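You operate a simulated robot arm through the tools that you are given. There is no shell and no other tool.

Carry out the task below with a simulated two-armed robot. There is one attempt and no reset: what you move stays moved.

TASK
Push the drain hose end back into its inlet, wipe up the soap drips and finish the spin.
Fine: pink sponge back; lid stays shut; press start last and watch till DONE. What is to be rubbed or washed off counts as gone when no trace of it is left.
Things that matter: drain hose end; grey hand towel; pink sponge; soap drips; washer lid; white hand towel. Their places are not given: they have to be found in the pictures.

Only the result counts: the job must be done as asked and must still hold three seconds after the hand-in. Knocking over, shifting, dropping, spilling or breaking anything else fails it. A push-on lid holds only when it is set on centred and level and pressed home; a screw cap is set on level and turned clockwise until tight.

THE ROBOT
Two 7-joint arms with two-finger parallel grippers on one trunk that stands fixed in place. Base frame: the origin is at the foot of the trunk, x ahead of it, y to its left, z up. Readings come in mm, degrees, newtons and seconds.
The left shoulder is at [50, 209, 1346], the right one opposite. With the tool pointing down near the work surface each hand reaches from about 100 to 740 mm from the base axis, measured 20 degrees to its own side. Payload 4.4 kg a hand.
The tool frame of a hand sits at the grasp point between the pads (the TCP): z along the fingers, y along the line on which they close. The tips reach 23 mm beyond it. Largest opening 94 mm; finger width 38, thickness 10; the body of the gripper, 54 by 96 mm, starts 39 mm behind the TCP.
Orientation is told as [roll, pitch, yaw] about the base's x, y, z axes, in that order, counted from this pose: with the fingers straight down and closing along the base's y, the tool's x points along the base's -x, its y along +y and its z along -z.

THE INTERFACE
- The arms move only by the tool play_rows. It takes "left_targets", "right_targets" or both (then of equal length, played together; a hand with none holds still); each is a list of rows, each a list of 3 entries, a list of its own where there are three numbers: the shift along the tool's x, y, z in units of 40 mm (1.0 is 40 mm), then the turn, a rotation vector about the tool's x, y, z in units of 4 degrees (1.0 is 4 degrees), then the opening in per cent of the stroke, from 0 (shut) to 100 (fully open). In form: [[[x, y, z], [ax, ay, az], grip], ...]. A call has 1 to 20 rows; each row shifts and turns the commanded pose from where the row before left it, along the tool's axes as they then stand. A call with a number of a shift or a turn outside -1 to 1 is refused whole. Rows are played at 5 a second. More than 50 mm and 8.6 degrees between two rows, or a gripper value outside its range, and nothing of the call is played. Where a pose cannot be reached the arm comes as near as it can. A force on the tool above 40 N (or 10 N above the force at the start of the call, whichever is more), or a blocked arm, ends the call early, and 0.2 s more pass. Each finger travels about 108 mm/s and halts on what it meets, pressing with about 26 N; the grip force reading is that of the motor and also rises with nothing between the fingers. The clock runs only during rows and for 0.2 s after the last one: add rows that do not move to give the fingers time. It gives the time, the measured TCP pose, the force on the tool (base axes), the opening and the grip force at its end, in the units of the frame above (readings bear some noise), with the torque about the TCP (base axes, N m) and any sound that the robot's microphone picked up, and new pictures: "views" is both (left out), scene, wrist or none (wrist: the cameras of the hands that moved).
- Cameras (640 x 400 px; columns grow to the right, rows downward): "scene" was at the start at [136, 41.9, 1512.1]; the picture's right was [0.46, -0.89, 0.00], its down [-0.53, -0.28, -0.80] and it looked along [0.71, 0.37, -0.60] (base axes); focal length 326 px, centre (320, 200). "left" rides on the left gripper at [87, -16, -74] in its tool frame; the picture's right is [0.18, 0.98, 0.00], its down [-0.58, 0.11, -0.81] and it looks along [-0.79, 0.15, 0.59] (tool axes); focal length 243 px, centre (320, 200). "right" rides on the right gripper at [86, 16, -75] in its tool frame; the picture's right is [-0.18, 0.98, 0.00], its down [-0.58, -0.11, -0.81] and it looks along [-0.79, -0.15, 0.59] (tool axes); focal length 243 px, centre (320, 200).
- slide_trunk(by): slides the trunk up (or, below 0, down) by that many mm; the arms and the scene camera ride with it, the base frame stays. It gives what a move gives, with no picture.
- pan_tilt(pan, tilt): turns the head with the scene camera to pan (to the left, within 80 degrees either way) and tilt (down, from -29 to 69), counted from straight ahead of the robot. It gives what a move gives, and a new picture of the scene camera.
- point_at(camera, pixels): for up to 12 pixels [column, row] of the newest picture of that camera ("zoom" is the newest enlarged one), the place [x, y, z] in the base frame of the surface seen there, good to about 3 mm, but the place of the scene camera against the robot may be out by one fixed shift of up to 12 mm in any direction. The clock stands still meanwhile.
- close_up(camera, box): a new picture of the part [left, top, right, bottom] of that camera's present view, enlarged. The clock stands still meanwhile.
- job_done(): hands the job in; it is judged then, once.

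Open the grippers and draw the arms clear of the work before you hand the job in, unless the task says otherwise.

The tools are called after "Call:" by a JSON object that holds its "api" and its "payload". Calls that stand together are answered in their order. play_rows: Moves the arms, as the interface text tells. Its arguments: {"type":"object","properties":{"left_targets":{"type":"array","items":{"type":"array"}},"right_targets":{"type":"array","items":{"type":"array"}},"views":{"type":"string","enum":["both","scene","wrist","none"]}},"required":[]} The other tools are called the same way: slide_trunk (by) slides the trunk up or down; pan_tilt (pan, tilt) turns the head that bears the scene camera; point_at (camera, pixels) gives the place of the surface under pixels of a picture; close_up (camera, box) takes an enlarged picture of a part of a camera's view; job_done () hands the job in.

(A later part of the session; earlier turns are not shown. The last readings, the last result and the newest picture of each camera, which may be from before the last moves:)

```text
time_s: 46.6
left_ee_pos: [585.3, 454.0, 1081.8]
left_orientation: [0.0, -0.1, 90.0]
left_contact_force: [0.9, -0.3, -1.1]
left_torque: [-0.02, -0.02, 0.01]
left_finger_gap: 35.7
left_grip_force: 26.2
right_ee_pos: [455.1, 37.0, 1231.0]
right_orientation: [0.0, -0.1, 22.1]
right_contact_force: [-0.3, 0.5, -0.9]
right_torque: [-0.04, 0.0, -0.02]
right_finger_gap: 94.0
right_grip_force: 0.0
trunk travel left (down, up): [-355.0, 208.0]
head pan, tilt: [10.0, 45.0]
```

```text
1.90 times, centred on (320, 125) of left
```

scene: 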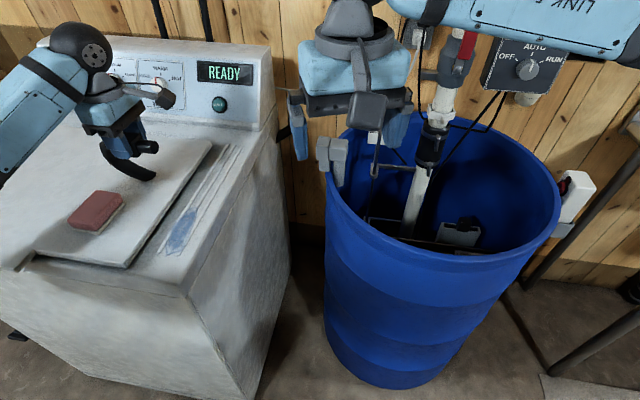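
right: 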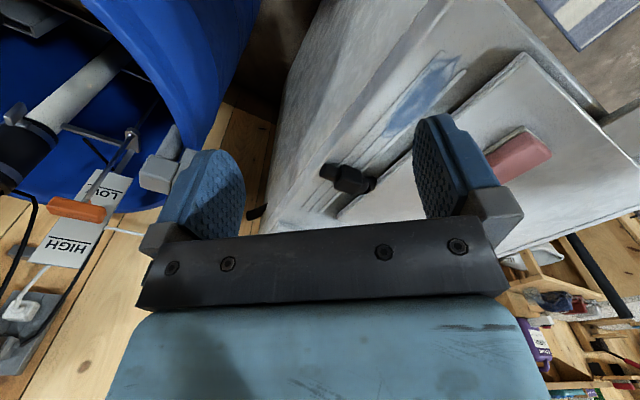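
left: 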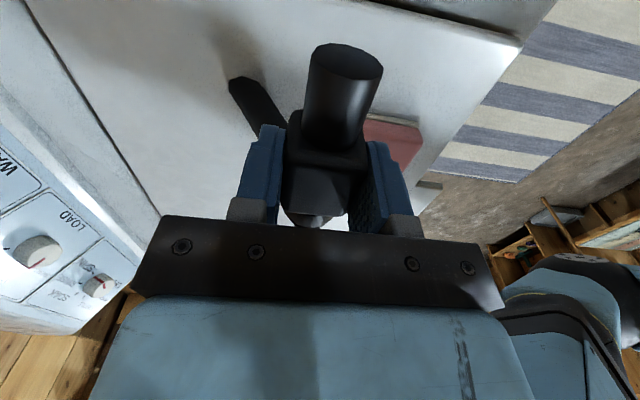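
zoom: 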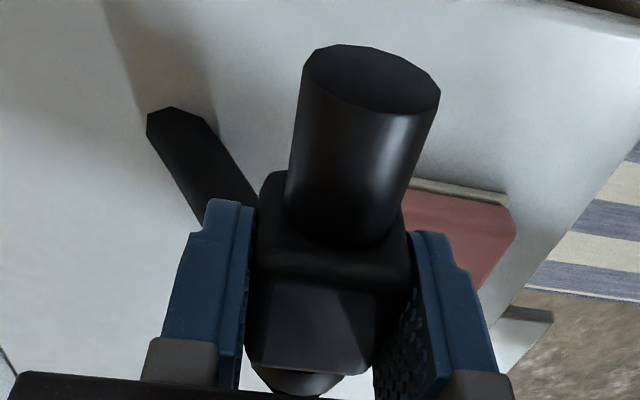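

A black hose tail now hangs below the block. I'll zoom in on it in the scene view.

Call:
{"api": "close_up", "payload": {"camera": "scene", "box": [60, 90, 220, 210]}}

Call:
{"api": "close_up", "payload": {"camera": "scene", "box": [260, 90, 340, 150]}}

```text
3.33 times, centred on (140, 150) of scene
```

zoom: 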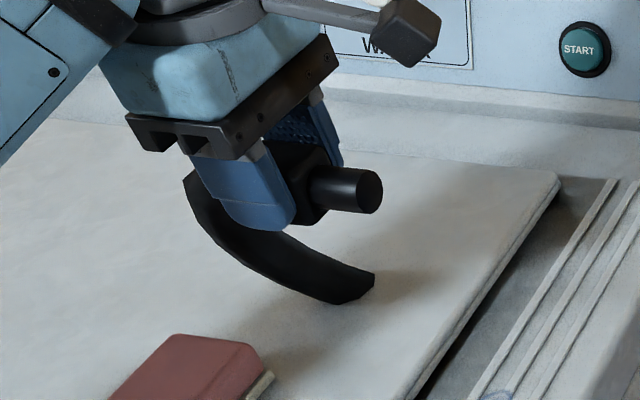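

```text
6.67 times, centred on (300, 120) of scene
```

zoom: 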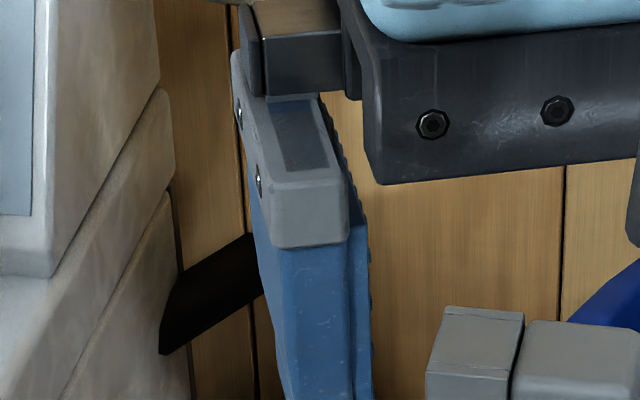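

The hose end carries a curved tail; the stub faces −y toward the barrel inlet. To see the inlet's opening I need the left camera free, so I set the hose back on the ridges where it was.

Call:
{"api": "play_rows", "payload": {"left_targets": [[[0.5, -0.6, 0], [0, 0, 0], 30], [[0.5, -0.6, 0], [0, 0, 0], 30], [[0.5, -0.6, 0.3], [0, 0, 0], 30], [[0.6, -0.53, 0.6], [0, 0, 0], 30], [[0, 0, 0.8], [0, 0, 0], 30], [[0, 0, 0.8], [0, 0, 0], 30], [[0, 0, 0.6], [0, 0, 0], 30], [[0, 0, 0.2], [0, 0, 0], 30], [[0, 0, 0], [0, 0, 0], 30]], "views": "both"}}

```text
time_s: 48.6
left_ee_pos: [678.0, 372.6, 948.7]
left_orientation: [0.1, 0.0, 90.0]
left_contact_force: [-0.9, 0.2, -1.3]
left_torque: [0.01, 0.0, -0.01]
left_finger_gap: 35.5
left_grip_force: 26.3
right_ee_pos: [454.3, 37.3, 1230.1]
right_orientation: [0.1, 0.0, 22.0]
right_contact_force: [1.5, -0.2, -0.5]
right_torque: [0.0, 0.0, -0.02]
right_finger_gap: 94.1
right_grip_force: 0.1
trunk travel left (down, up): [-355.0, 208.0]
head pan, tilt: [10.0, 45.0]
```

scene: 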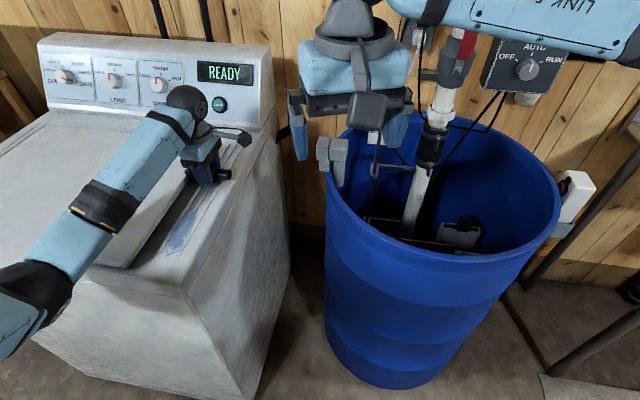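
left: 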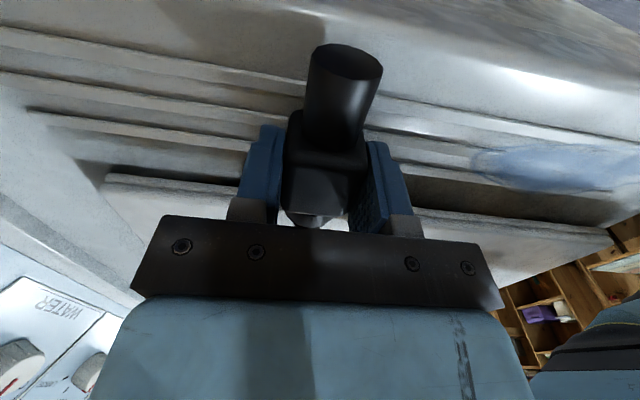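

5 mm above rest height. I lower gently, then release.

Call:
{"api": "play_rows", "payload": {"left_targets": [[[0, 0, 0.08], [0, 0, 0], 30], [[0, 0, 0.05], [0, 0, 0], 30], [[0, 0, 0], [0, 0, 0], 30]], "views": "none"}}

```text
time_s: 49.4
left_ee_pos: [678.1, 370.1, 944.3]
left_orientation: [0.0, 0.0, 90.0]
left_contact_force: [-0.3, 0.5, -1.6]
left_torque: [-0.01, 0.0, 0.02]
left_finger_gap: 35.4
left_grip_force: 26.5
right_ee_pos: [454.9, 37.9, 1230.9]
right_orientation: [-0.1, 0.0, 22.0]
right_contact_force: [0.3, -1.0, 0.2]
right_torque: [0.0, 0.01, 0.02]
right_finger_gap: 94.3
right_grip_force: 0.1
trunk travel left (down, up): [-355.0, 208.0]
head pan, tilt: [10.0, 45.0]
```

Weight is nearly borne by the ridges. I release, rise, and start yawing the left hand back while drawing the right hand further aside.

Call:
{"api": "play_rows", "payload": {"left_targets": [[[0, 0, 0], [0, 0, 0], 60], [[0, 0, 0], [0, 0, 0], 100], [[0, 0, 0], [0, 0, 0], 100], [[0, 0, -0.6], [0, 0, 0], 100], [[0, 0, -0.9], [0, 0, 0], 100], [[0, 0, -0.9], [0, 0, 0], 100], [[0, 0, -0.9], [0, 0, 1], 100], [[0, 0, 0], [0, 0, 1], 100], [[0, 0, 0], [0, 0, 1], 100], [[0, 0, 0], [0, 0, 1], 100], [[0, 0, 0], [0, 0, 1], 100], [[0, 0, 0], [0, 0, 1], 100], [[0, 0, 0], [0, 0, 1], 100], [[0, 0, 0], [0, 0, 1], 100], [[0, 0, 0], [0, 0, 1], 100], [[0, 0, 0], [0, 0, 1], 100], [[0, 0, 0], [0, 0, 1], 100], [[0, 0, 0], [0, 0, 1], 100], [[0, 0, 0], [0, 0, 1], 100], [[0, 0, 0], [0, 0, 1], 100]], "right_targets": [[[0, 0, 0], [0, 0, 0], 100], [[0, 0, 0], [0, 0, 0], 100], [[0, 0, 0], [0, 0, 0], 100], [[0.2, -0.8, 0], [0, 0, 0], 100], [[0.2, -0.8, 0], [0, 0, 0], 100], [[0.2, -0.8, 0], [0, 0, 0], 100], [[0, 0, 0], [0, 0, 0], 100], [[0, 0, 0], [0, 0, 0], 100], [[0, 0, 0], [0, 0, 0], 100], [[0, 0, 0], [0, 0, 0], 100], [[0, 0, 0], [0, 0, 0], 100], [[0, 0, 0], [0, 0, 0], 100], [[0, 0, 0], [0, 0, 0], 100], [[0, 0, 0], [0, 0, 0], 100], [[0, 0, 0], [0, 0, 0], 100], [[0, 0, 0], [0, 0, 0], 100], [[0, 0, 0], [0, 0, 0], 100], [[0, 0, 0], [0, 0, 0], 100], [[0, 0, 0], [0, 0, 0], 100], [[0, 0, 0], [0, 0, 0], 100]], "views": "both"}}

```text
time_s: 53.6
left_ee_pos: [678.9, 371.1, 1077.7]
left_orientation: [0.0, 0.0, 34.0]
left_contact_force: [0.1, -0.6, 0.9]
left_torque: [-0.02, 0.01, 0.0]
left_finger_gap: 93.6
left_grip_force: 0.1
right_ee_pos: [468.7, -58.8, 1230.5]
right_orientation: [0.0, 0.0, 22.0]
right_contact_force: [-0.8, -1.1, 0.4]
right_torque: [0.03, 0.02, 0.0]
right_finger_gap: 94.2
right_grip_force: 0.0
trunk travel left (down, up): [-355.0, 208.0]
head pan, tilt: [10.0, 45.0]
```

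scene: 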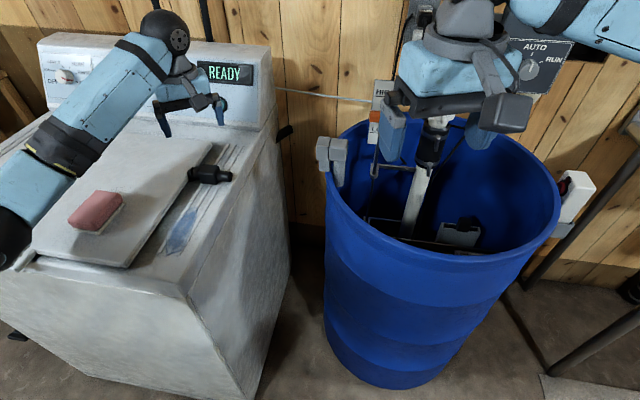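
right: 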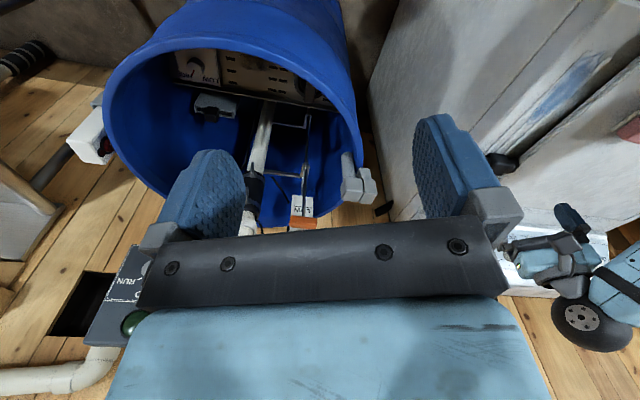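
left: 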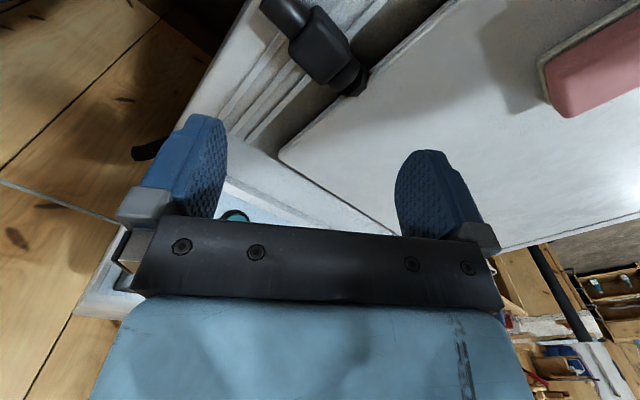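

The clip is visible in the right camera at (358,180). I'll zoom there, and continue rotating the left hand toward −40° and shift it to y≈270.

Call:
{"api": "close_up", "payload": {"camera": "right", "box": [320, 140, 400, 215]}}

Call:
{"api": "play_rows", "payload": {"left_targets": [[[0.35, -0.52, -0.1], [0, 0, 0], 100], [[0.35, -0.52, -0.1], [0, 0, 0], 100], [[0.35, -0.52, -0.1], [0, 0, 0], 100], [[0, 0, 0], [0, 0, 1], 100], [[0, 0, 0], [0, 0, 1], 100], [[0, 0, 0], [0, 0, 1], 100], [[0, 0, 0], [0, 0, 1], 100], [[0, 0, 0], [0, 0, 1], 100], [[0, 0, 0], [0, 0, 1], 100], [[0, 0, 0], [0, 0, 1], 100], [[0, 0, 0], [0, 0, 1], 100], [[0, 0, 0], [0, 0, 1], 100], [[0, 0, 0], [0, 0, 1], 100], [[0, 0, 0], [0, 0, 1], 100], [[0, 0, 0], [0, 0, 1], 100], [[0, 0, 0], [0, 0, 1], 100], [[0, 0, 0], [0, 0, 1], 100], [[0, 0, 0], [0, 0, 1], 100], [[0, 0, 0], [0, 0, 1], 100], [[0, 0, 0], [0, 0, 1], 100]], "views": "both"}}

```text
5.33 times, centred on (360, 178) of right
```

zoom: 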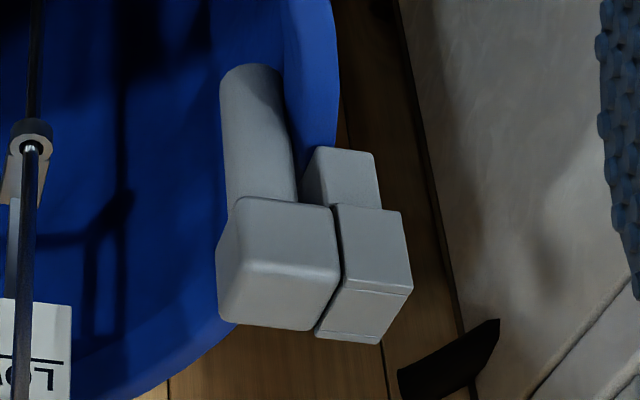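

```text
time_s: 57.8
left_ee_pos: [677.6, 295.8, 1089.7]
left_orientation: [-0.1, 0.0, -34.1]
left_contact_force: [-0.8, 0.5, 0.4]
left_torque: [-0.01, -0.02, 0.0]
left_finger_gap: 93.8
left_grip_force: 0.1
right_ee_pos: [468.9, -58.7, 1230.8]
right_orientation: [-0.1, 0.1, 22.0]
right_contact_force: [0.5, 0.4, -0.2]
right_torque: [-0.03, 0.01, 0.0]
right_finger_gap: 94.0
right_grip_force: 0.0
trunk travel left (down, up): [-355.0, 208.0]
head pan, tilt: [10.0, 45.0]
```

scene: 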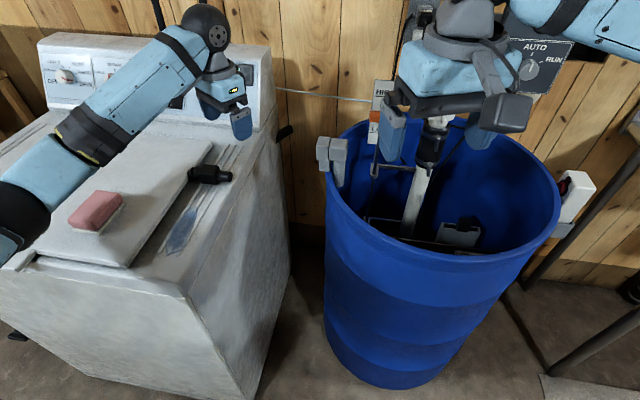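
left: 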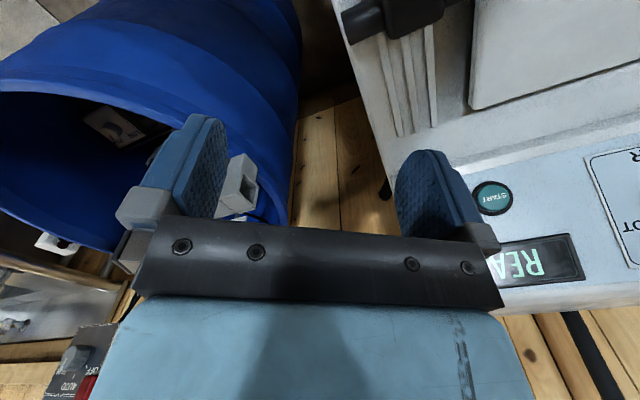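

A square opening is visible on the grey clip at (245,185) in the left view, facing the washer. I'll zoom in and measure it.

Call:
{"api": "close_up", "payload": {"camera": "left", "box": [205, 140, 285, 220]}}

Call:
{"api": "point_at", "payload": {"camera": "zoom", "pixels": [[200, 130], [240, 150], [310, 120], [330, 200], [250, 230], [340, 270], [270, 180], [300, 220], [290, 260], [330, 240], [240, 190], [260, 290]]}}

```text
5.00 times, centred on (245, 180) of left
```

zoom: 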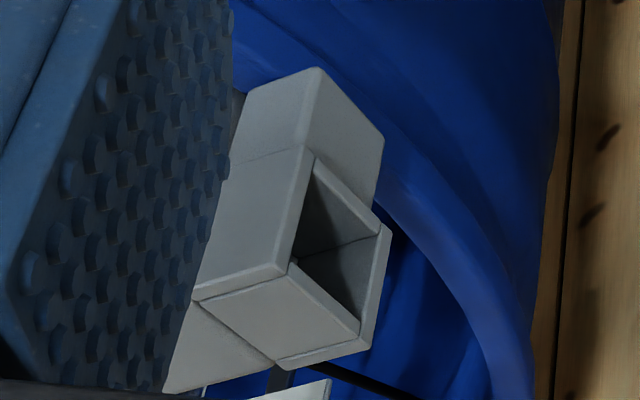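

```text
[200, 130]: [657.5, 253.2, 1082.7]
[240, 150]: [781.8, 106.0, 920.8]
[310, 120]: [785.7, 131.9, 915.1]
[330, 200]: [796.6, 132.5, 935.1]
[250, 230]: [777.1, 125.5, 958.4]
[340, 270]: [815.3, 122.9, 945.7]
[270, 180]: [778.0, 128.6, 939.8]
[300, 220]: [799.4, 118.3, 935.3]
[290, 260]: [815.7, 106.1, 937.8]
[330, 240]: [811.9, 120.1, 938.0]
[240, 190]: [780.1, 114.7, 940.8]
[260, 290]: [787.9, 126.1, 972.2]
```

The inlet is a square duct open toward +y at y≈134. I'll shift the hand so it's between the fingers in view for accurate measurement.

Call:
{"api": "play_rows", "payload": {"left_targets": [[[0, -0.75, -0.3], [0, 0, 0], 100], [[0, -0.75, -0.3], [0, 0, 0], 100], [[0, 0, 0], [0, 0, 0], 100]], "views": "wrist"}}

Call:
{"api": "close_up", "payload": {"camera": "left", "box": [250, 120, 350, 210]}}

```text
time_s: 58.6
left_ee_pos: [646.8, 244.7, 1111.7]
left_orientation: [-0.1, 0.0, -34.0]
left_contact_force: [-0.1, 0.4, 0.5]
left_torque: [-0.04, 0.02, 0.03]
left_finger_gap: 94.0
left_grip_force: 0.0
right_ee_pos: [469.0, -59.0, 1231.4]
right_orientation: [0.0, 0.1, 22.0]
right_contact_force: [0.2, -0.5, -0.2]
right_torque: [0.0, 0.05, -0.01]
right_finger_gap: 94.2
right_grip_force: 0.0
trunk travel left (down, up): [-355.0, 208.0]
head pan, tilt: [10.0, 45.0]
```

left: 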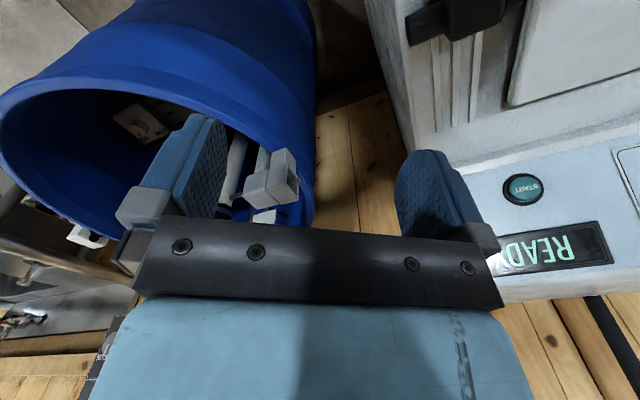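

```text
4.44 times, centred on (300, 165) of left
```

zoom: 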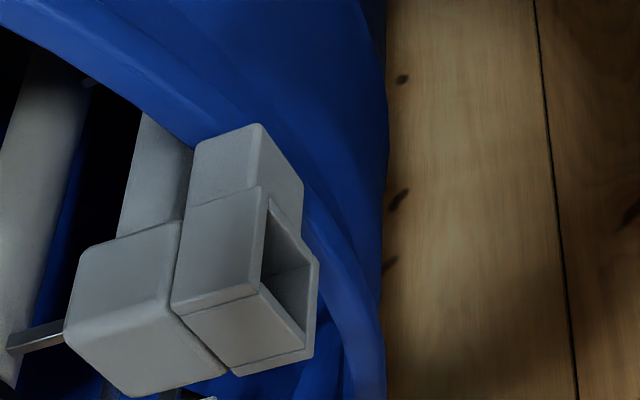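

Good view of the opening. I'll measure its slab edges and interior.

Call:
{"api": "point_at", "payload": {"camera": "zoom", "pixels": [[255, 215], [250, 275], [210, 300], [250, 300], [220, 340], [290, 335], [240, 365], [312, 290], [308, 335], [280, 215], [300, 240], [310, 260]]}}

Call:
{"api": "point_at", "payload": {"camera": "zoom", "pixels": [[275, 260], [285, 240], [295, 290], [280, 280], [266, 240], [264, 265], [230, 200], [180, 290], [130, 300], [150, 360], [205, 220], [290, 300]]}}

Call:
{"api": "close_up", "payload": {"camera": "left", "box": [282, 158, 327, 206]}}

```text
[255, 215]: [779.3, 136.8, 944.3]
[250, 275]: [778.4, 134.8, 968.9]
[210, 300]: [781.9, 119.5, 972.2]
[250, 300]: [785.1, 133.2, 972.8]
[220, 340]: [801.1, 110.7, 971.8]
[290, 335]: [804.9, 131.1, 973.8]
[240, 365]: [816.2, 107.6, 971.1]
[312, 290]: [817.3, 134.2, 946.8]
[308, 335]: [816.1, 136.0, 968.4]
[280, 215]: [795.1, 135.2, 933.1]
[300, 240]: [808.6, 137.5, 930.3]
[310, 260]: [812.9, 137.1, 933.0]
```

```text
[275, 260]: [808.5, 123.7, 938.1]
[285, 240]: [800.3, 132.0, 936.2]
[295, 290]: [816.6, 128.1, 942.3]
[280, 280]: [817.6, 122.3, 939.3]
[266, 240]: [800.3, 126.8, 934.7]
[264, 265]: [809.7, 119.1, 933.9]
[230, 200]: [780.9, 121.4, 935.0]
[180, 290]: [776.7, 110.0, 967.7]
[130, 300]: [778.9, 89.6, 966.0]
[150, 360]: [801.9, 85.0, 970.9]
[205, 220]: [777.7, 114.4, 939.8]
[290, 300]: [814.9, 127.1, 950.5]
```

```text
8.33 times, centred on (304, 182) of left
```

zoom: 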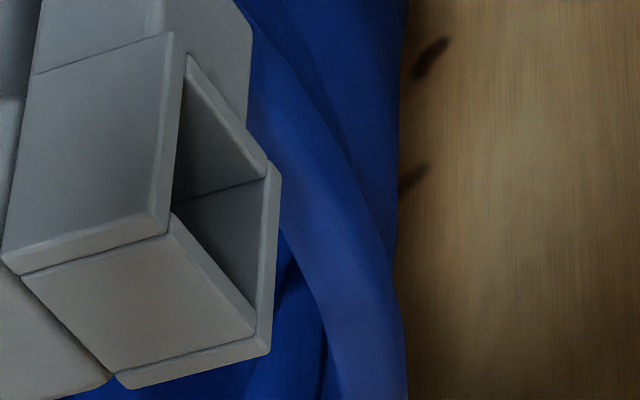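

Inlet inner opening ≈ x 783–816, z 936–968 (center ≈ (799.5, 952)), face at y≈136, depth ≈30 mm; stub is ~26 mm round, so it fits. I'll check where the wrist ball is relative to the TCP to plan reach.

Call:
{"api": "pan_tilt", "payload": {"pan": 15, "tilt": 35}}

Call:
{"api": "close_up", "payload": {"camera": "scene", "box": [100, 0, 420, 200]}}

```text
time_s: 59.3
left_ee_pos: [647.0, 245.7, 1113.2]
left_orientation: [0.0, 0.0, -34.0]
left_contact_force: [0.4, 0.0, 0.1]
left_torque: [0.04, 0.01, 0.0]
left_finger_gap: 94.1
left_grip_force: 0.0
right_ee_pos: [468.5, -58.3, 1231.5]
right_orientation: [0.0, -0.1, 22.0]
right_contact_force: [0.9, -0.2, 0.1]
right_torque: [0.02, -0.05, 0.0]
right_finger_gap: 94.3
right_grip_force: 0.3
trunk travel left (down, up): [-355.0, 208.0]
head pan, tilt: [15.0, 35.0]
```

scene: 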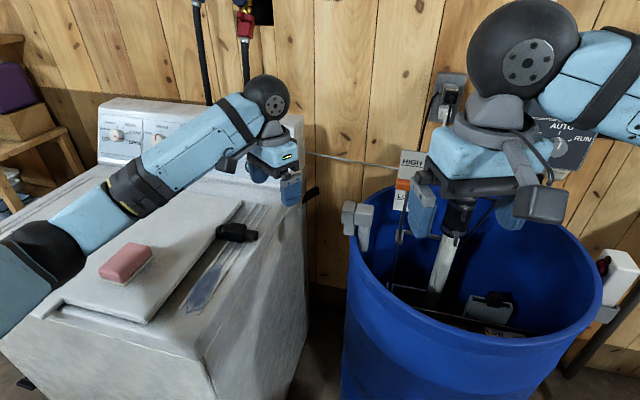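

```text
2.00 times, centred on (260, 100) of scene
```

zoom: 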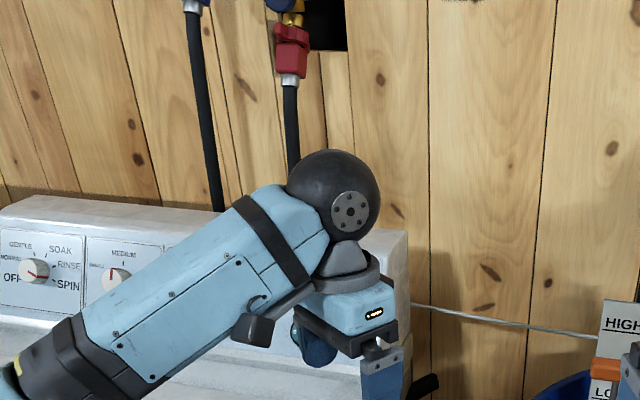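

Call:
{"api": "point_at", "payload": {"camera": "scene", "pixels": [[275, 105], [265, 80], [268, 95], [289, 205], [215, 130], [150, 165], [60, 245], [20, 290], [285, 155], [240, 110]]}}

```text
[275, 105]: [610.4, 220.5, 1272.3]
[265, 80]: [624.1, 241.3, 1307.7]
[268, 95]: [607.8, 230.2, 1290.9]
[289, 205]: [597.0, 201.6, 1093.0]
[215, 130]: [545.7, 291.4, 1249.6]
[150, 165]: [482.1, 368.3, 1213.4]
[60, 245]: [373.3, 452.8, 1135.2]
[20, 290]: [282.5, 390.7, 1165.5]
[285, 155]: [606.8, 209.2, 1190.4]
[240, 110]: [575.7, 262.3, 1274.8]
```

The wrist is ~160 mm behind the TCP, so a forward tilt will give the reach. I'll yaw the left hand to −90° (camera then looks toward the inlet) and move back above the hose block.

Call:
{"api": "play_rows", "payload": {"left_targets": [[[0, 0, 0], [0, 0, 1], 100], [[0, 0, 0], [0, 0, 1], 100], [[0, 0, 0], [0, 0, 1], 100], [[0, 0, 0], [0, 0, 1], 100], [[0, 0, 0], [0, 0, 1], 100], [[0, 0, 0], [0, 0, 1], 100], [[0, 0, 0], [0, 0, 1], 100], [[0, 0, 0], [0, 0, 1], 100], [[0, 0, 0], [0, 0, 1], 100], [[0, 0, 0], [0, 0, 1], 100], [[0, 0, 0], [0, 0, 1], 100], [[0, 0, 0], [0, 0, 1], 100], [[0, 0, 0], [0, 0, 1], 100], [[0, 0, 0], [0, 0, 1], 100], [[0.8, 0.2, 0], [0, 0, 0], 100], [[0.8, 0.2, 0], [0, 0, 0], 100], [[0.8, 0.2, 0], [0, 0, 0], 100], [[0.8, 0.2, 0], [0, 0, 0], 100], [[0, 0, 0], [0, 0, 0], 100]], "views": "both"}}

```text
time_s: 63.3
left_ee_pos: [678.3, 373.4, 1114.5]
left_orientation: [0.0, 0.0, -89.9]
left_contact_force: [-0.1, -0.5, 0.2]
left_torque: [0.0, -0.03, 0.03]
left_finger_gap: 94.1
left_grip_force: 0.1
right_ee_pos: [469.7, -59.0, 1231.3]
right_orientation: [-0.1, 0.0, 22.0]
right_contact_force: [0.4, -0.7, 0.9]
right_torque: [0.01, 0.01, -0.02]
right_finger_gap: 94.1
right_grip_force: 0.0
trunk travel left (down, up): [-355.0, 208.0]
head pan, tilt: [15.0, 35.0]
```

scene: 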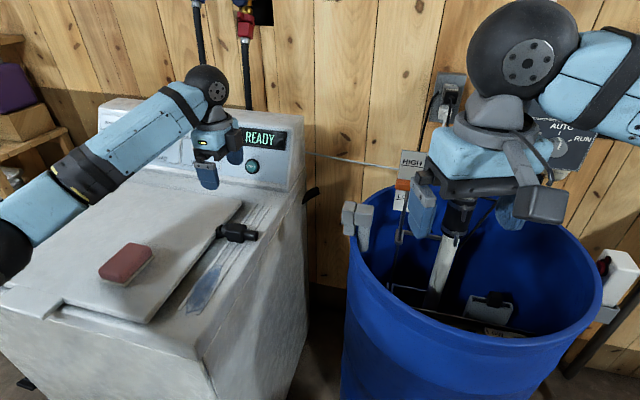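
left: 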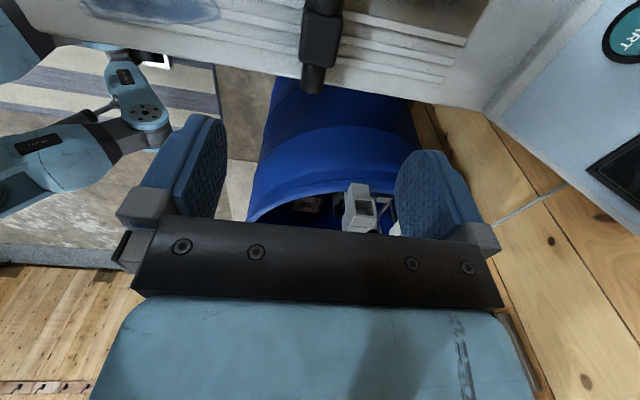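

Both the hose (320,45) and the inlet (362,205) are visible. I'll measure the hose from here to get precise grip offsets.

Call:
{"api": "close_up", "payload": {"camera": "left", "box": [270, 0, 370, 110]}}

Call:
{"api": "point_at", "payload": {"camera": "zoom", "pixels": [[180, 320], [220, 320], [260, 330], [210, 250], [280, 250], [320, 250], [210, 100], [260, 100], [330, 100], [220, 200], [310, 200], [240, 15]]}}

Call:
{"api": "close_up", "payload": {"camera": "left", "box": [330, 165, 400, 235]}}

Call:
{"api": "point_at", "payload": {"camera": "zoom", "pixels": [[150, 200], [200, 180], [300, 180], [250, 260], [300, 330], [380, 260], [250, 330], [350, 330], [330, 220], [280, 240]]}}

```text
3.64 times, centred on (320, 55) of left
```

zoom: 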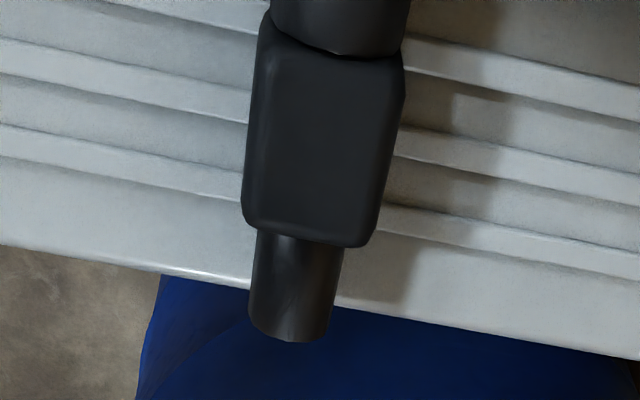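

```text
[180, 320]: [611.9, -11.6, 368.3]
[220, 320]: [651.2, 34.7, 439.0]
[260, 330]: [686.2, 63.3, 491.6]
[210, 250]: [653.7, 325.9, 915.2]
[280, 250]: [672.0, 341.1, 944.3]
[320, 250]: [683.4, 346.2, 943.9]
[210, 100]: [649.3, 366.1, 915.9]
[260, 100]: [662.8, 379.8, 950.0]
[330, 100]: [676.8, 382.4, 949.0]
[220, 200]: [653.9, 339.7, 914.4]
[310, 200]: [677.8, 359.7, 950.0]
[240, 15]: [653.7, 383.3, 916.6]
```

```text
5.71 times, centred on (365, 200) of left
```

zoom: 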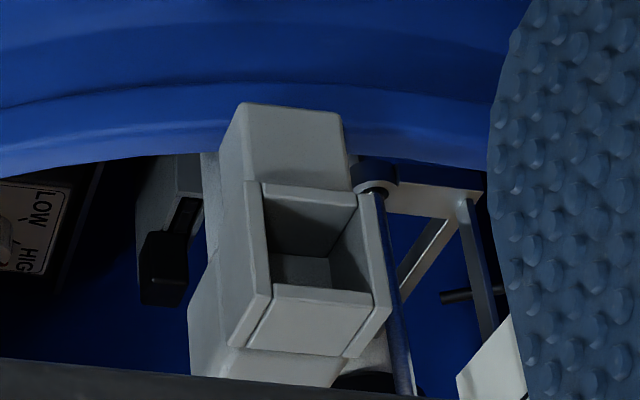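

```text
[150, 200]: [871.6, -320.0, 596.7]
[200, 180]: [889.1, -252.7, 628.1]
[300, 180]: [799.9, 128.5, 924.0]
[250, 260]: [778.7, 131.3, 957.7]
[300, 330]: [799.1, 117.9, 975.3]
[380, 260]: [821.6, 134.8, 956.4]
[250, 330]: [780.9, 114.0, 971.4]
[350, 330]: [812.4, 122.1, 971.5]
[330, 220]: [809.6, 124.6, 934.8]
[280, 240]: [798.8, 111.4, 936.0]
```

Inlet opening center ≈ (800, 952) with a back wall inside; the block is centered at x≈678. I descend to grip height with the fingers open.

Call:
{"api": "play_rows", "payload": {"left_targets": [[[0.04, 0, 0.8], [0, 0, 0], 100], [[0, 0, 0.8], [0, 0, 0], 100], [[0, 0, 0.8], [0, 0, 0], 100], [[0, 0, 0.8], [0, 0, 0], 100], [[0, 0, 0.6], [0, 0, 0], 100], [[0, 0, 0.48], [0, 0, 0], 100], [[0, 0, 0], [0, 0, 0], 100]], "views": "both"}}

```text
time_s: 64.9
left_ee_pos: [677.7, 376.3, 941.6]
left_orientation: [0.0, -0.1, -89.9]
left_contact_force: [-0.7, 0.1, -0.7]
left_torque: [0.0, 0.04, 0.0]
left_finger_gap: 93.9
left_grip_force: 0.1
right_ee_pos: [468.8, -58.9, 1230.7]
right_orientation: [0.0, 0.0, 22.0]
right_contact_force: [0.3, 0.5, 0.7]
right_torque: [0.0, -0.01, 0.04]
right_finger_gap: 93.9
right_grip_force: 0.1
trunk travel left (down, up): [-355.0, 208.0]
head pan, tilt: [15.0, 35.0]
```

scene: 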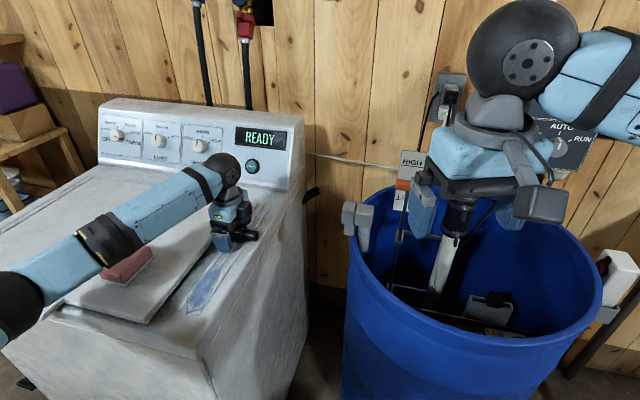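
left: 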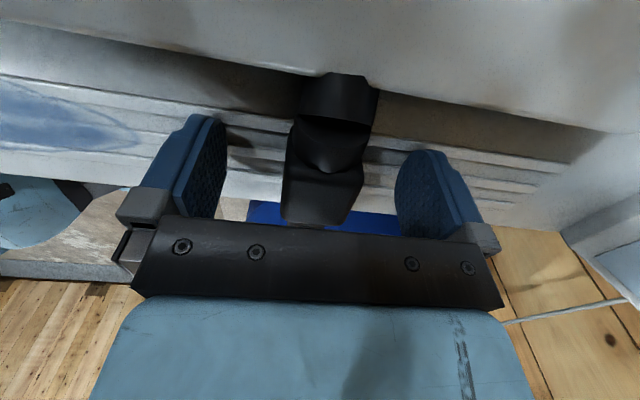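

The block is centered between the pads; I close the grip.

Call:
{"api": "play_rows", "payload": {"left_targets": [[[0, 0, 0], [0, 0, 0], 60], [[0, 0, 0], [0, 0, 0], 45], [[0, 0, 0], [0, 0, 0], 39], [[0, 0, 0], [0, 0, 0], 34], [[0, 0, 0], [0, 0, 0], 28], [[0, 0, 0], [0, 0, 0], 28], [[0, 0, -0.3], [0, 0, 0], 28], [[0, 0, -0.7], [0, 0, 0], 28]], "views": "wrist"}}

```text
time_s: 66.7
left_ee_pos: [678.3, 375.7, 981.3]
left_orientation: [0.1, 0.1, -90.1]
left_contact_force: [0.7, -0.2, -0.8]
left_torque: [-0.01, 0.01, 0.02]
left_finger_gap: 35.6
left_grip_force: 25.9
right_ee_pos: [468.3, -58.5, 1230.9]
right_orientation: [0.0, 0.0, 22.0]
right_contact_force: [-0.7, -0.3, 0.5]
right_torque: [-0.01, 0.01, 0.0]
right_finger_gap: 94.1
right_grip_force: 0.0
trunk travel left (down, up): [-355.0, 208.0]
head pan, tilt: [15.0, 35.0]
```

left: 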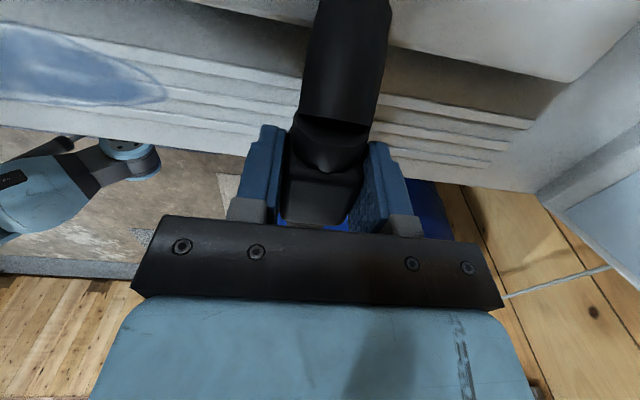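

Hose held and lifted 40 mm. Next I lift further and tilt the fingers forward (about the hose axis) by 32° while moving toward −y, out over the gap.

Call:
{"api": "play_rows", "payload": {"left_targets": [[[0, 0, -0.75], [0, 0, 0], 28], [[0, 0, -0.75], [0, 0, 0], 28], [[-0.33, 0, 0], [-1, 0, 0], 28], [[-0.33, 0, 0], [-1, 0, 0], 28], [[-0.33, 0, 0], [-1, 0, 0], 28], [[-0.33, 0, 0], [-1, 0, 0], 28], [[-0.33, 0, 0], [-1, 0, 0], 28], [[-0.33, 0, 0], [-1, 0, 0], 28], [[-0.33, 0, 0], [-1, 0, 0], 28], [[-0.33, 0, 0], [-1, 0, 0], 28], [[0, 0, 0], [0, 0, 0], 28]], "views": "both"}}

```text
time_s: 69.1
left_ee_pos: [678.6, 268.1, 1043.3]
left_orientation: [32.2, -0.1, -90.0]
left_contact_force: [-0.4, 0.1, -1.4]
left_torque: [0.01, -0.01, 0.01]
left_finger_gap: 35.8
left_grip_force: 26.1
right_ee_pos: [468.7, -58.3, 1231.0]
right_orientation: [0.0, 0.0, 22.0]
right_contact_force: [0.3, 0.1, 0.6]
right_torque: [0.02, -0.01, 0.0]
right_finger_gap: 93.8
right_grip_force: 0.0
trunk travel left (down, up): [-355.0, 208.0]
head pan, tilt: [15.0, 35.0]
```

scene: 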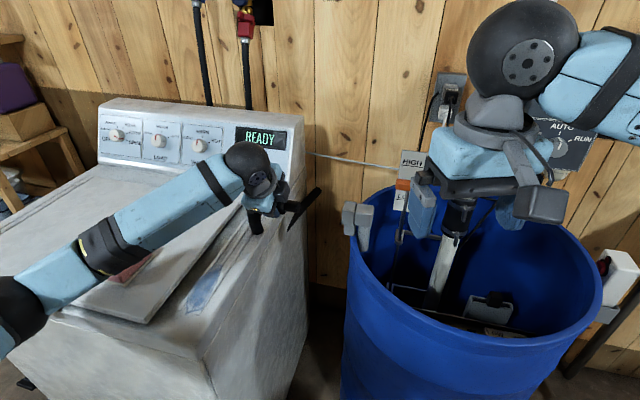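
left: 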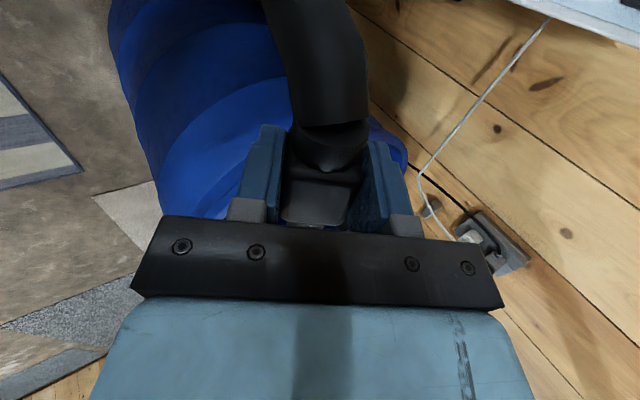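

I'll zoom the scene to check the hose's attitude in the hand.

Call:
{"api": "close_up", "payload": {"camera": "scene", "box": [220, 130, 400, 260]}}

Call:
{"api": "close_up", "payload": {"camera": "right", "box": [320, 100, 520, 260]}}

```text
3.08 times, centred on (310, 195) of scene
```

zoom: 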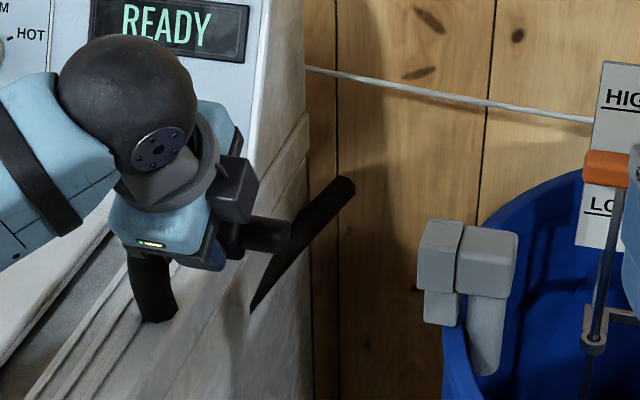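

```text
2.50 times, centred on (420, 180) of right
```

zoom: 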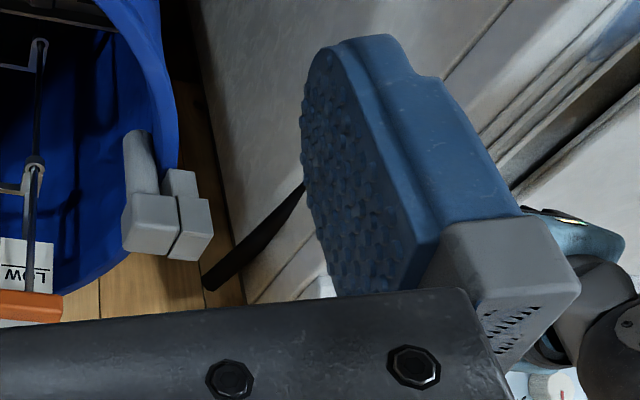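

The stub points toward the barrel and the tail follows loosely. I'll now move diagonally forward and down in front of the inlet, stopping ~45 mm short in y.

Call:
{"api": "play_rows", "payload": {"left_targets": [[[-0.1, 0.272, 0.668], [0, 0, 0], 28], [[-0.1, 0.272, 0.668], [0, 0, 0], 28], [[-0.1, 0.272, 0.668], [0, 0, 0], 28], [[-0.1, 0.272, 0.668], [0, 0, 0], 28], [[-0.1, 0.272, 0.668], [0, 0, 0], 28], [[0, 0, 0], [0, 0, 0], 28]], "views": "both"}}

Call:
{"api": "close_up", "payload": {"camera": "scene", "box": [270, 150, 400, 260]}}

Call:
{"api": "close_up", "payload": {"camera": "right", "box": [320, 100, 520, 260]}}

```text
time_s: 70.5
left_ee_pos: [795.1, 251.0, 959.8]
left_orientation: [32.1, -0.1, -89.9]
left_contact_force: [0.4, -0.3, -1.7]
left_torque: [0.01, 0.01, 0.01]
left_finger_gap: 35.3
left_grip_force: 25.8
right_ee_pos: [468.6, -59.1, 1231.4]
right_orientation: [0.0, 0.1, 22.0]
right_contact_force: [-0.3, 0.2, -0.5]
right_torque: [-0.03, 0.0, -0.02]
right_finger_gap: 93.9
right_grip_force: 0.2
trunk travel left (down, up): [-355.0, 208.0]
head pan, tilt: [15.0, 35.0]
```

scene: 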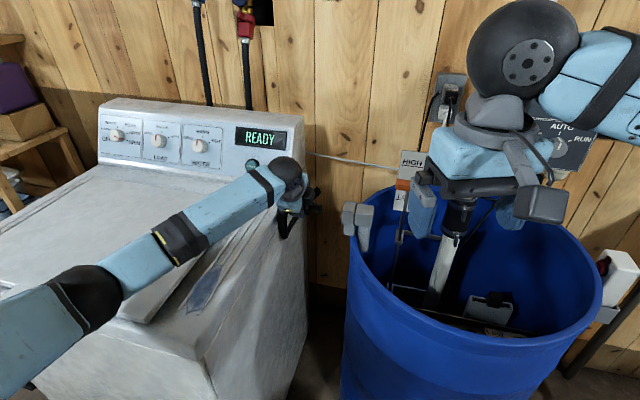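
left: 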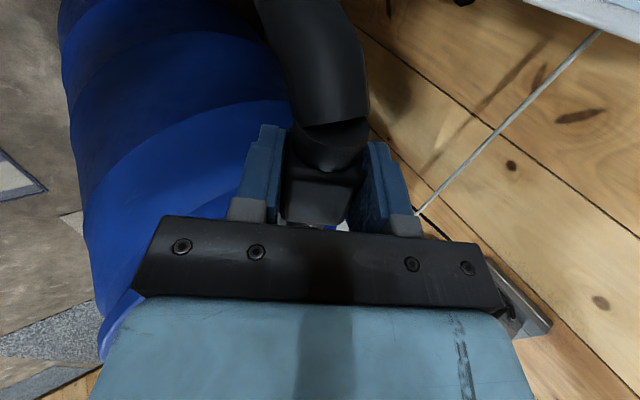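

```text
3.64 times, centred on (335, 205) of scene
```

zoom: 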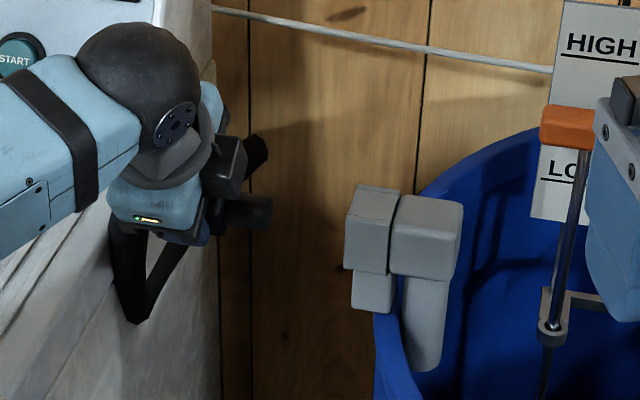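

```text
2.50 times, centred on (420, 180) of right
```

zoom: 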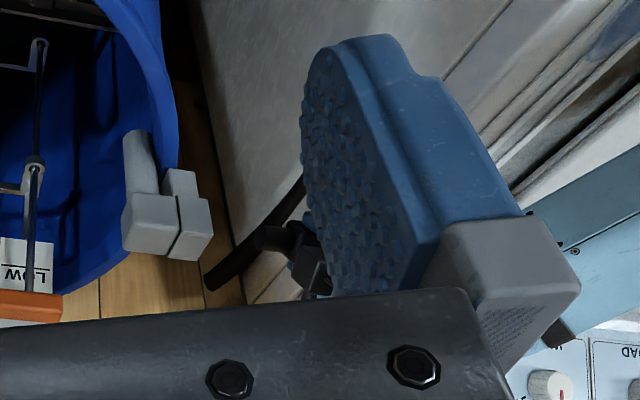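

The stub is lined up ~58 mm from the inlet. The right finger blocks the right camera's view, so I close the right gripper (empty) to see the stub and inlet from above.

Call:
{"api": "play_rows", "payload": {"right_targets": [[[0, 0, 0], [0, 0, 0], 50], [[0, 0, 0], [0, 0, 0], 5], [[0, 0, 0], [0, 0, 0], 5]], "views": "both"}}

Call:
{"api": "close_up", "payload": {"camera": "right", "box": [350, 120, 480, 220]}}

```text
time_s: 71.3
left_ee_pos: [794.6, 251.0, 960.0]
left_orientation: [32.0, 0.0, -89.9]
left_contact_force: [0.7, -0.2, 0.1]
left_torque: [0.0, 0.04, 0.01]
left_finger_gap: 35.7
left_grip_force: 26.2
right_ee_pos: [468.9, -57.8, 1230.0]
right_orientation: [0.0, 0.0, 22.2]
right_contact_force: [0.2, -0.5, 0.7]
right_torque: [0.03, -0.02, 0.01]
right_finger_gap: 4.7
right_grip_force: 0.0
trunk travel left (down, up): [-355.0, 208.0]
head pan, tilt: [15.0, 35.0]
```

scene: 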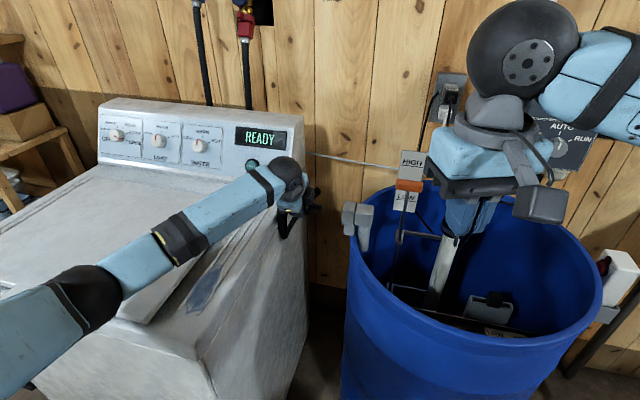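
right: 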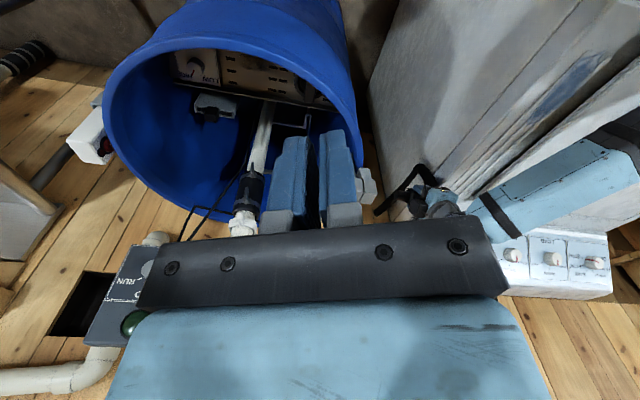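

```text
4.00 times, centred on (415, 170) of right
```

zoom: 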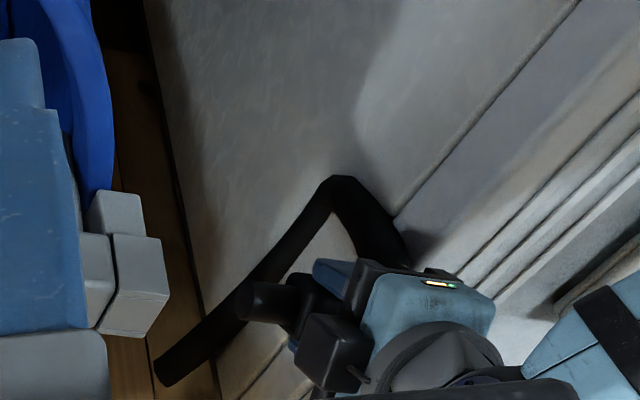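

The right camera now shows the stub end (zoom (265,300)) facing the inlet box (135,285). I'll measure both.

Call:
{"api": "point_at", "payload": {"camera": "zoom", "pixels": [[242, 300], [255, 288], [255, 310], [275, 290], [280, 310], [260, 285], [145, 250], [150, 280], [130, 310], [155, 245], [310, 290], [165, 290]]}}

Call:
{"api": "close_up", "payload": {"camera": "scene", "box": [295, 180, 375, 240]}}

Call:
{"api": "point_at", "payload": {"camera": "zoom", "pixels": [[190, 180], [195, 200], [180, 160], [180, 220], [160, 190], [395, 200], [440, 220], [460, 170], [395, 260], [200, 180]]}}

```text
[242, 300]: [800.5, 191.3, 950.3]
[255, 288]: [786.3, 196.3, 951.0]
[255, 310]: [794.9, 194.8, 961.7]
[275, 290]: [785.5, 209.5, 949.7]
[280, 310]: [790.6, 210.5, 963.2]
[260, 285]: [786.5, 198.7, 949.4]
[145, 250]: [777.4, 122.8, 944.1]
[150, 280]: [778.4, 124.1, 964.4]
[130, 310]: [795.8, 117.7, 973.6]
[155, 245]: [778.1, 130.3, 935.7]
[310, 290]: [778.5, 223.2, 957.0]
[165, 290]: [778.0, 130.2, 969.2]
```

```text
6.67 times, centred on (335, 210) of scene
```

zoom: 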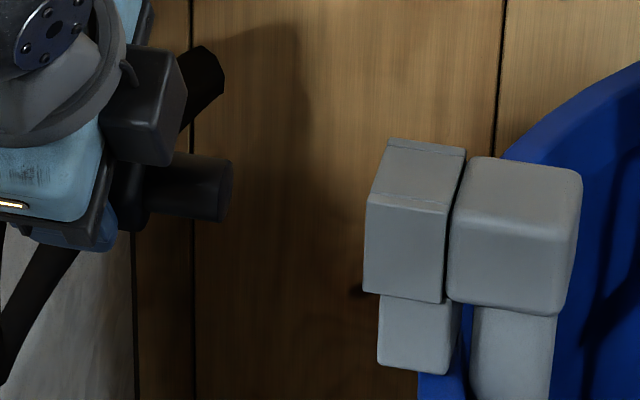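

```text
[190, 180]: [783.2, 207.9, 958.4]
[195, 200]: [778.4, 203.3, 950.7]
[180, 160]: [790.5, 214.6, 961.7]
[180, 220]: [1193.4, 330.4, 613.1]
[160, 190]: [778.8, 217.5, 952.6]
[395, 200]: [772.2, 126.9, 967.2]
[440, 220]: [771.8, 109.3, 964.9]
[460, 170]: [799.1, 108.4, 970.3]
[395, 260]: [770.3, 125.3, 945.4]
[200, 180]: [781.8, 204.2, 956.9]
```

Stub axis ≈ (799, 951) vs inlet center ≈ (800, 952.5) – nearly aligned; I nudge +1 mm x, +1.5 mm z and advance 48 mm toward the inlet mouth.

Call:
{"api": "play_rows", "payload": {"left_targets": [[[-0.4, 0.041, -0.019], [0, 0, 0], 28], [[-0.4, 0, 0], [0, 0, 0], 28], [[-0.4, 0, 0], [0, 0, 0], 28], [[0, 0, 0], [0, 0, 0], 28]], "right_targets": [[[0, 0, 0], [0, 0, 0], 5], [[0, 0, 0], [0, 0, 0], 5], [[0, 0, 0], [0, 0, 0], 5], [[0, 0, 0], [0, 0, 0], 5]], "views": "both"}}

Call:
{"api": "close_up", "payload": {"camera": "right", "box": [345, 140, 425, 215]}}

Call:
{"api": "point_at", "payload": {"camera": "zoom", "pixels": [[200, 220], [220, 230], [240, 240], [200, 250], [220, 260], [190, 235], [165, 220], [150, 180], [150, 240], [230, 215]]}}

Call:
{"api": "close_up", "payload": {"camera": "scene", "box": [295, 180, 375, 240]}}

```text
time_s: 72.3
left_ee_pos: [795.4, 202.3, 959.3]
left_orientation: [32.0, 0.0, -90.1]
left_contact_force: [-0.6, 0.8, -1.3]
left_torque: [0.01, -0.01, -0.01]
left_finger_gap: 35.6
left_grip_force: 25.8
right_ee_pos: [468.2, -57.3, 1231.9]
right_orientation: [0.0, -0.1, 22.0]
right_contact_force: [-0.1, -0.5, -0.4]
right_torque: [0.02, 0.0, -0.03]
right_finger_gap: 4.6
right_grip_force: 0.0
trunk travel left (down, up): [-355.0, 208.0]
head pan, tilt: [15.0, 35.0]
```

scene: 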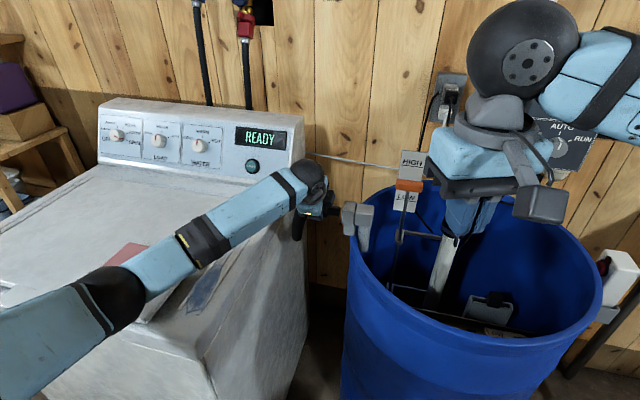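
right: 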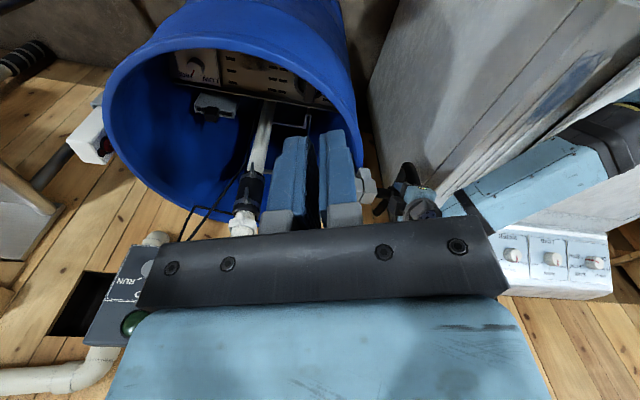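
left: 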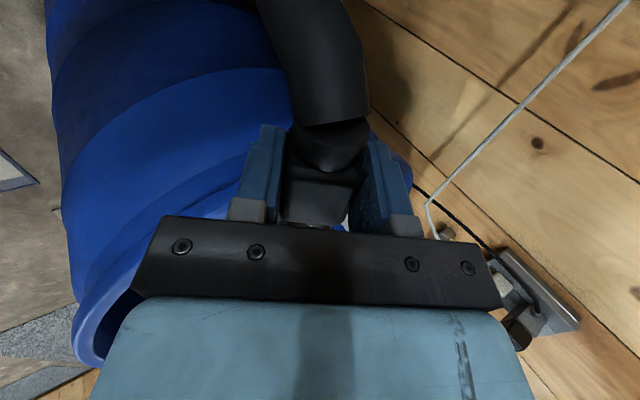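

```text
5.33 times, centred on (385, 178) of right
```

zoom: 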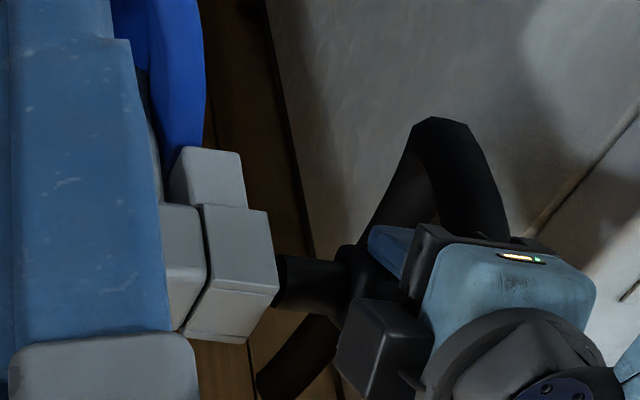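

```text
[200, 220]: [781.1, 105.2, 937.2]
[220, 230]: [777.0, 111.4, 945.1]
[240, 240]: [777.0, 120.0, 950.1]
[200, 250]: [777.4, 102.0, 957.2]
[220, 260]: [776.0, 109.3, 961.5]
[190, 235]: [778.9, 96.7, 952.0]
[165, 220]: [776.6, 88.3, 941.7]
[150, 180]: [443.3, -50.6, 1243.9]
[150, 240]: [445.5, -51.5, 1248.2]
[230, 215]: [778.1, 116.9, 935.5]
```

```text
6.67 times, centred on (335, 210) of scene
```

zoom: 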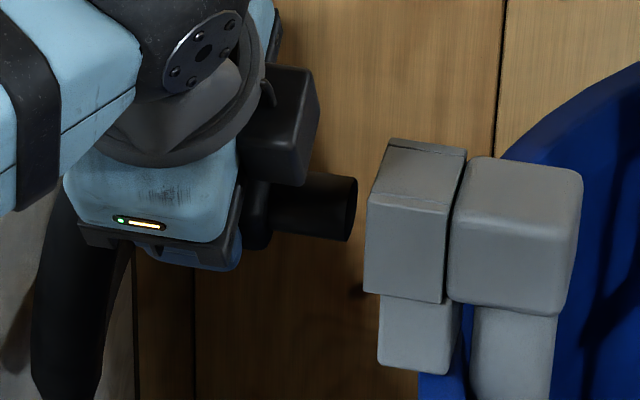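

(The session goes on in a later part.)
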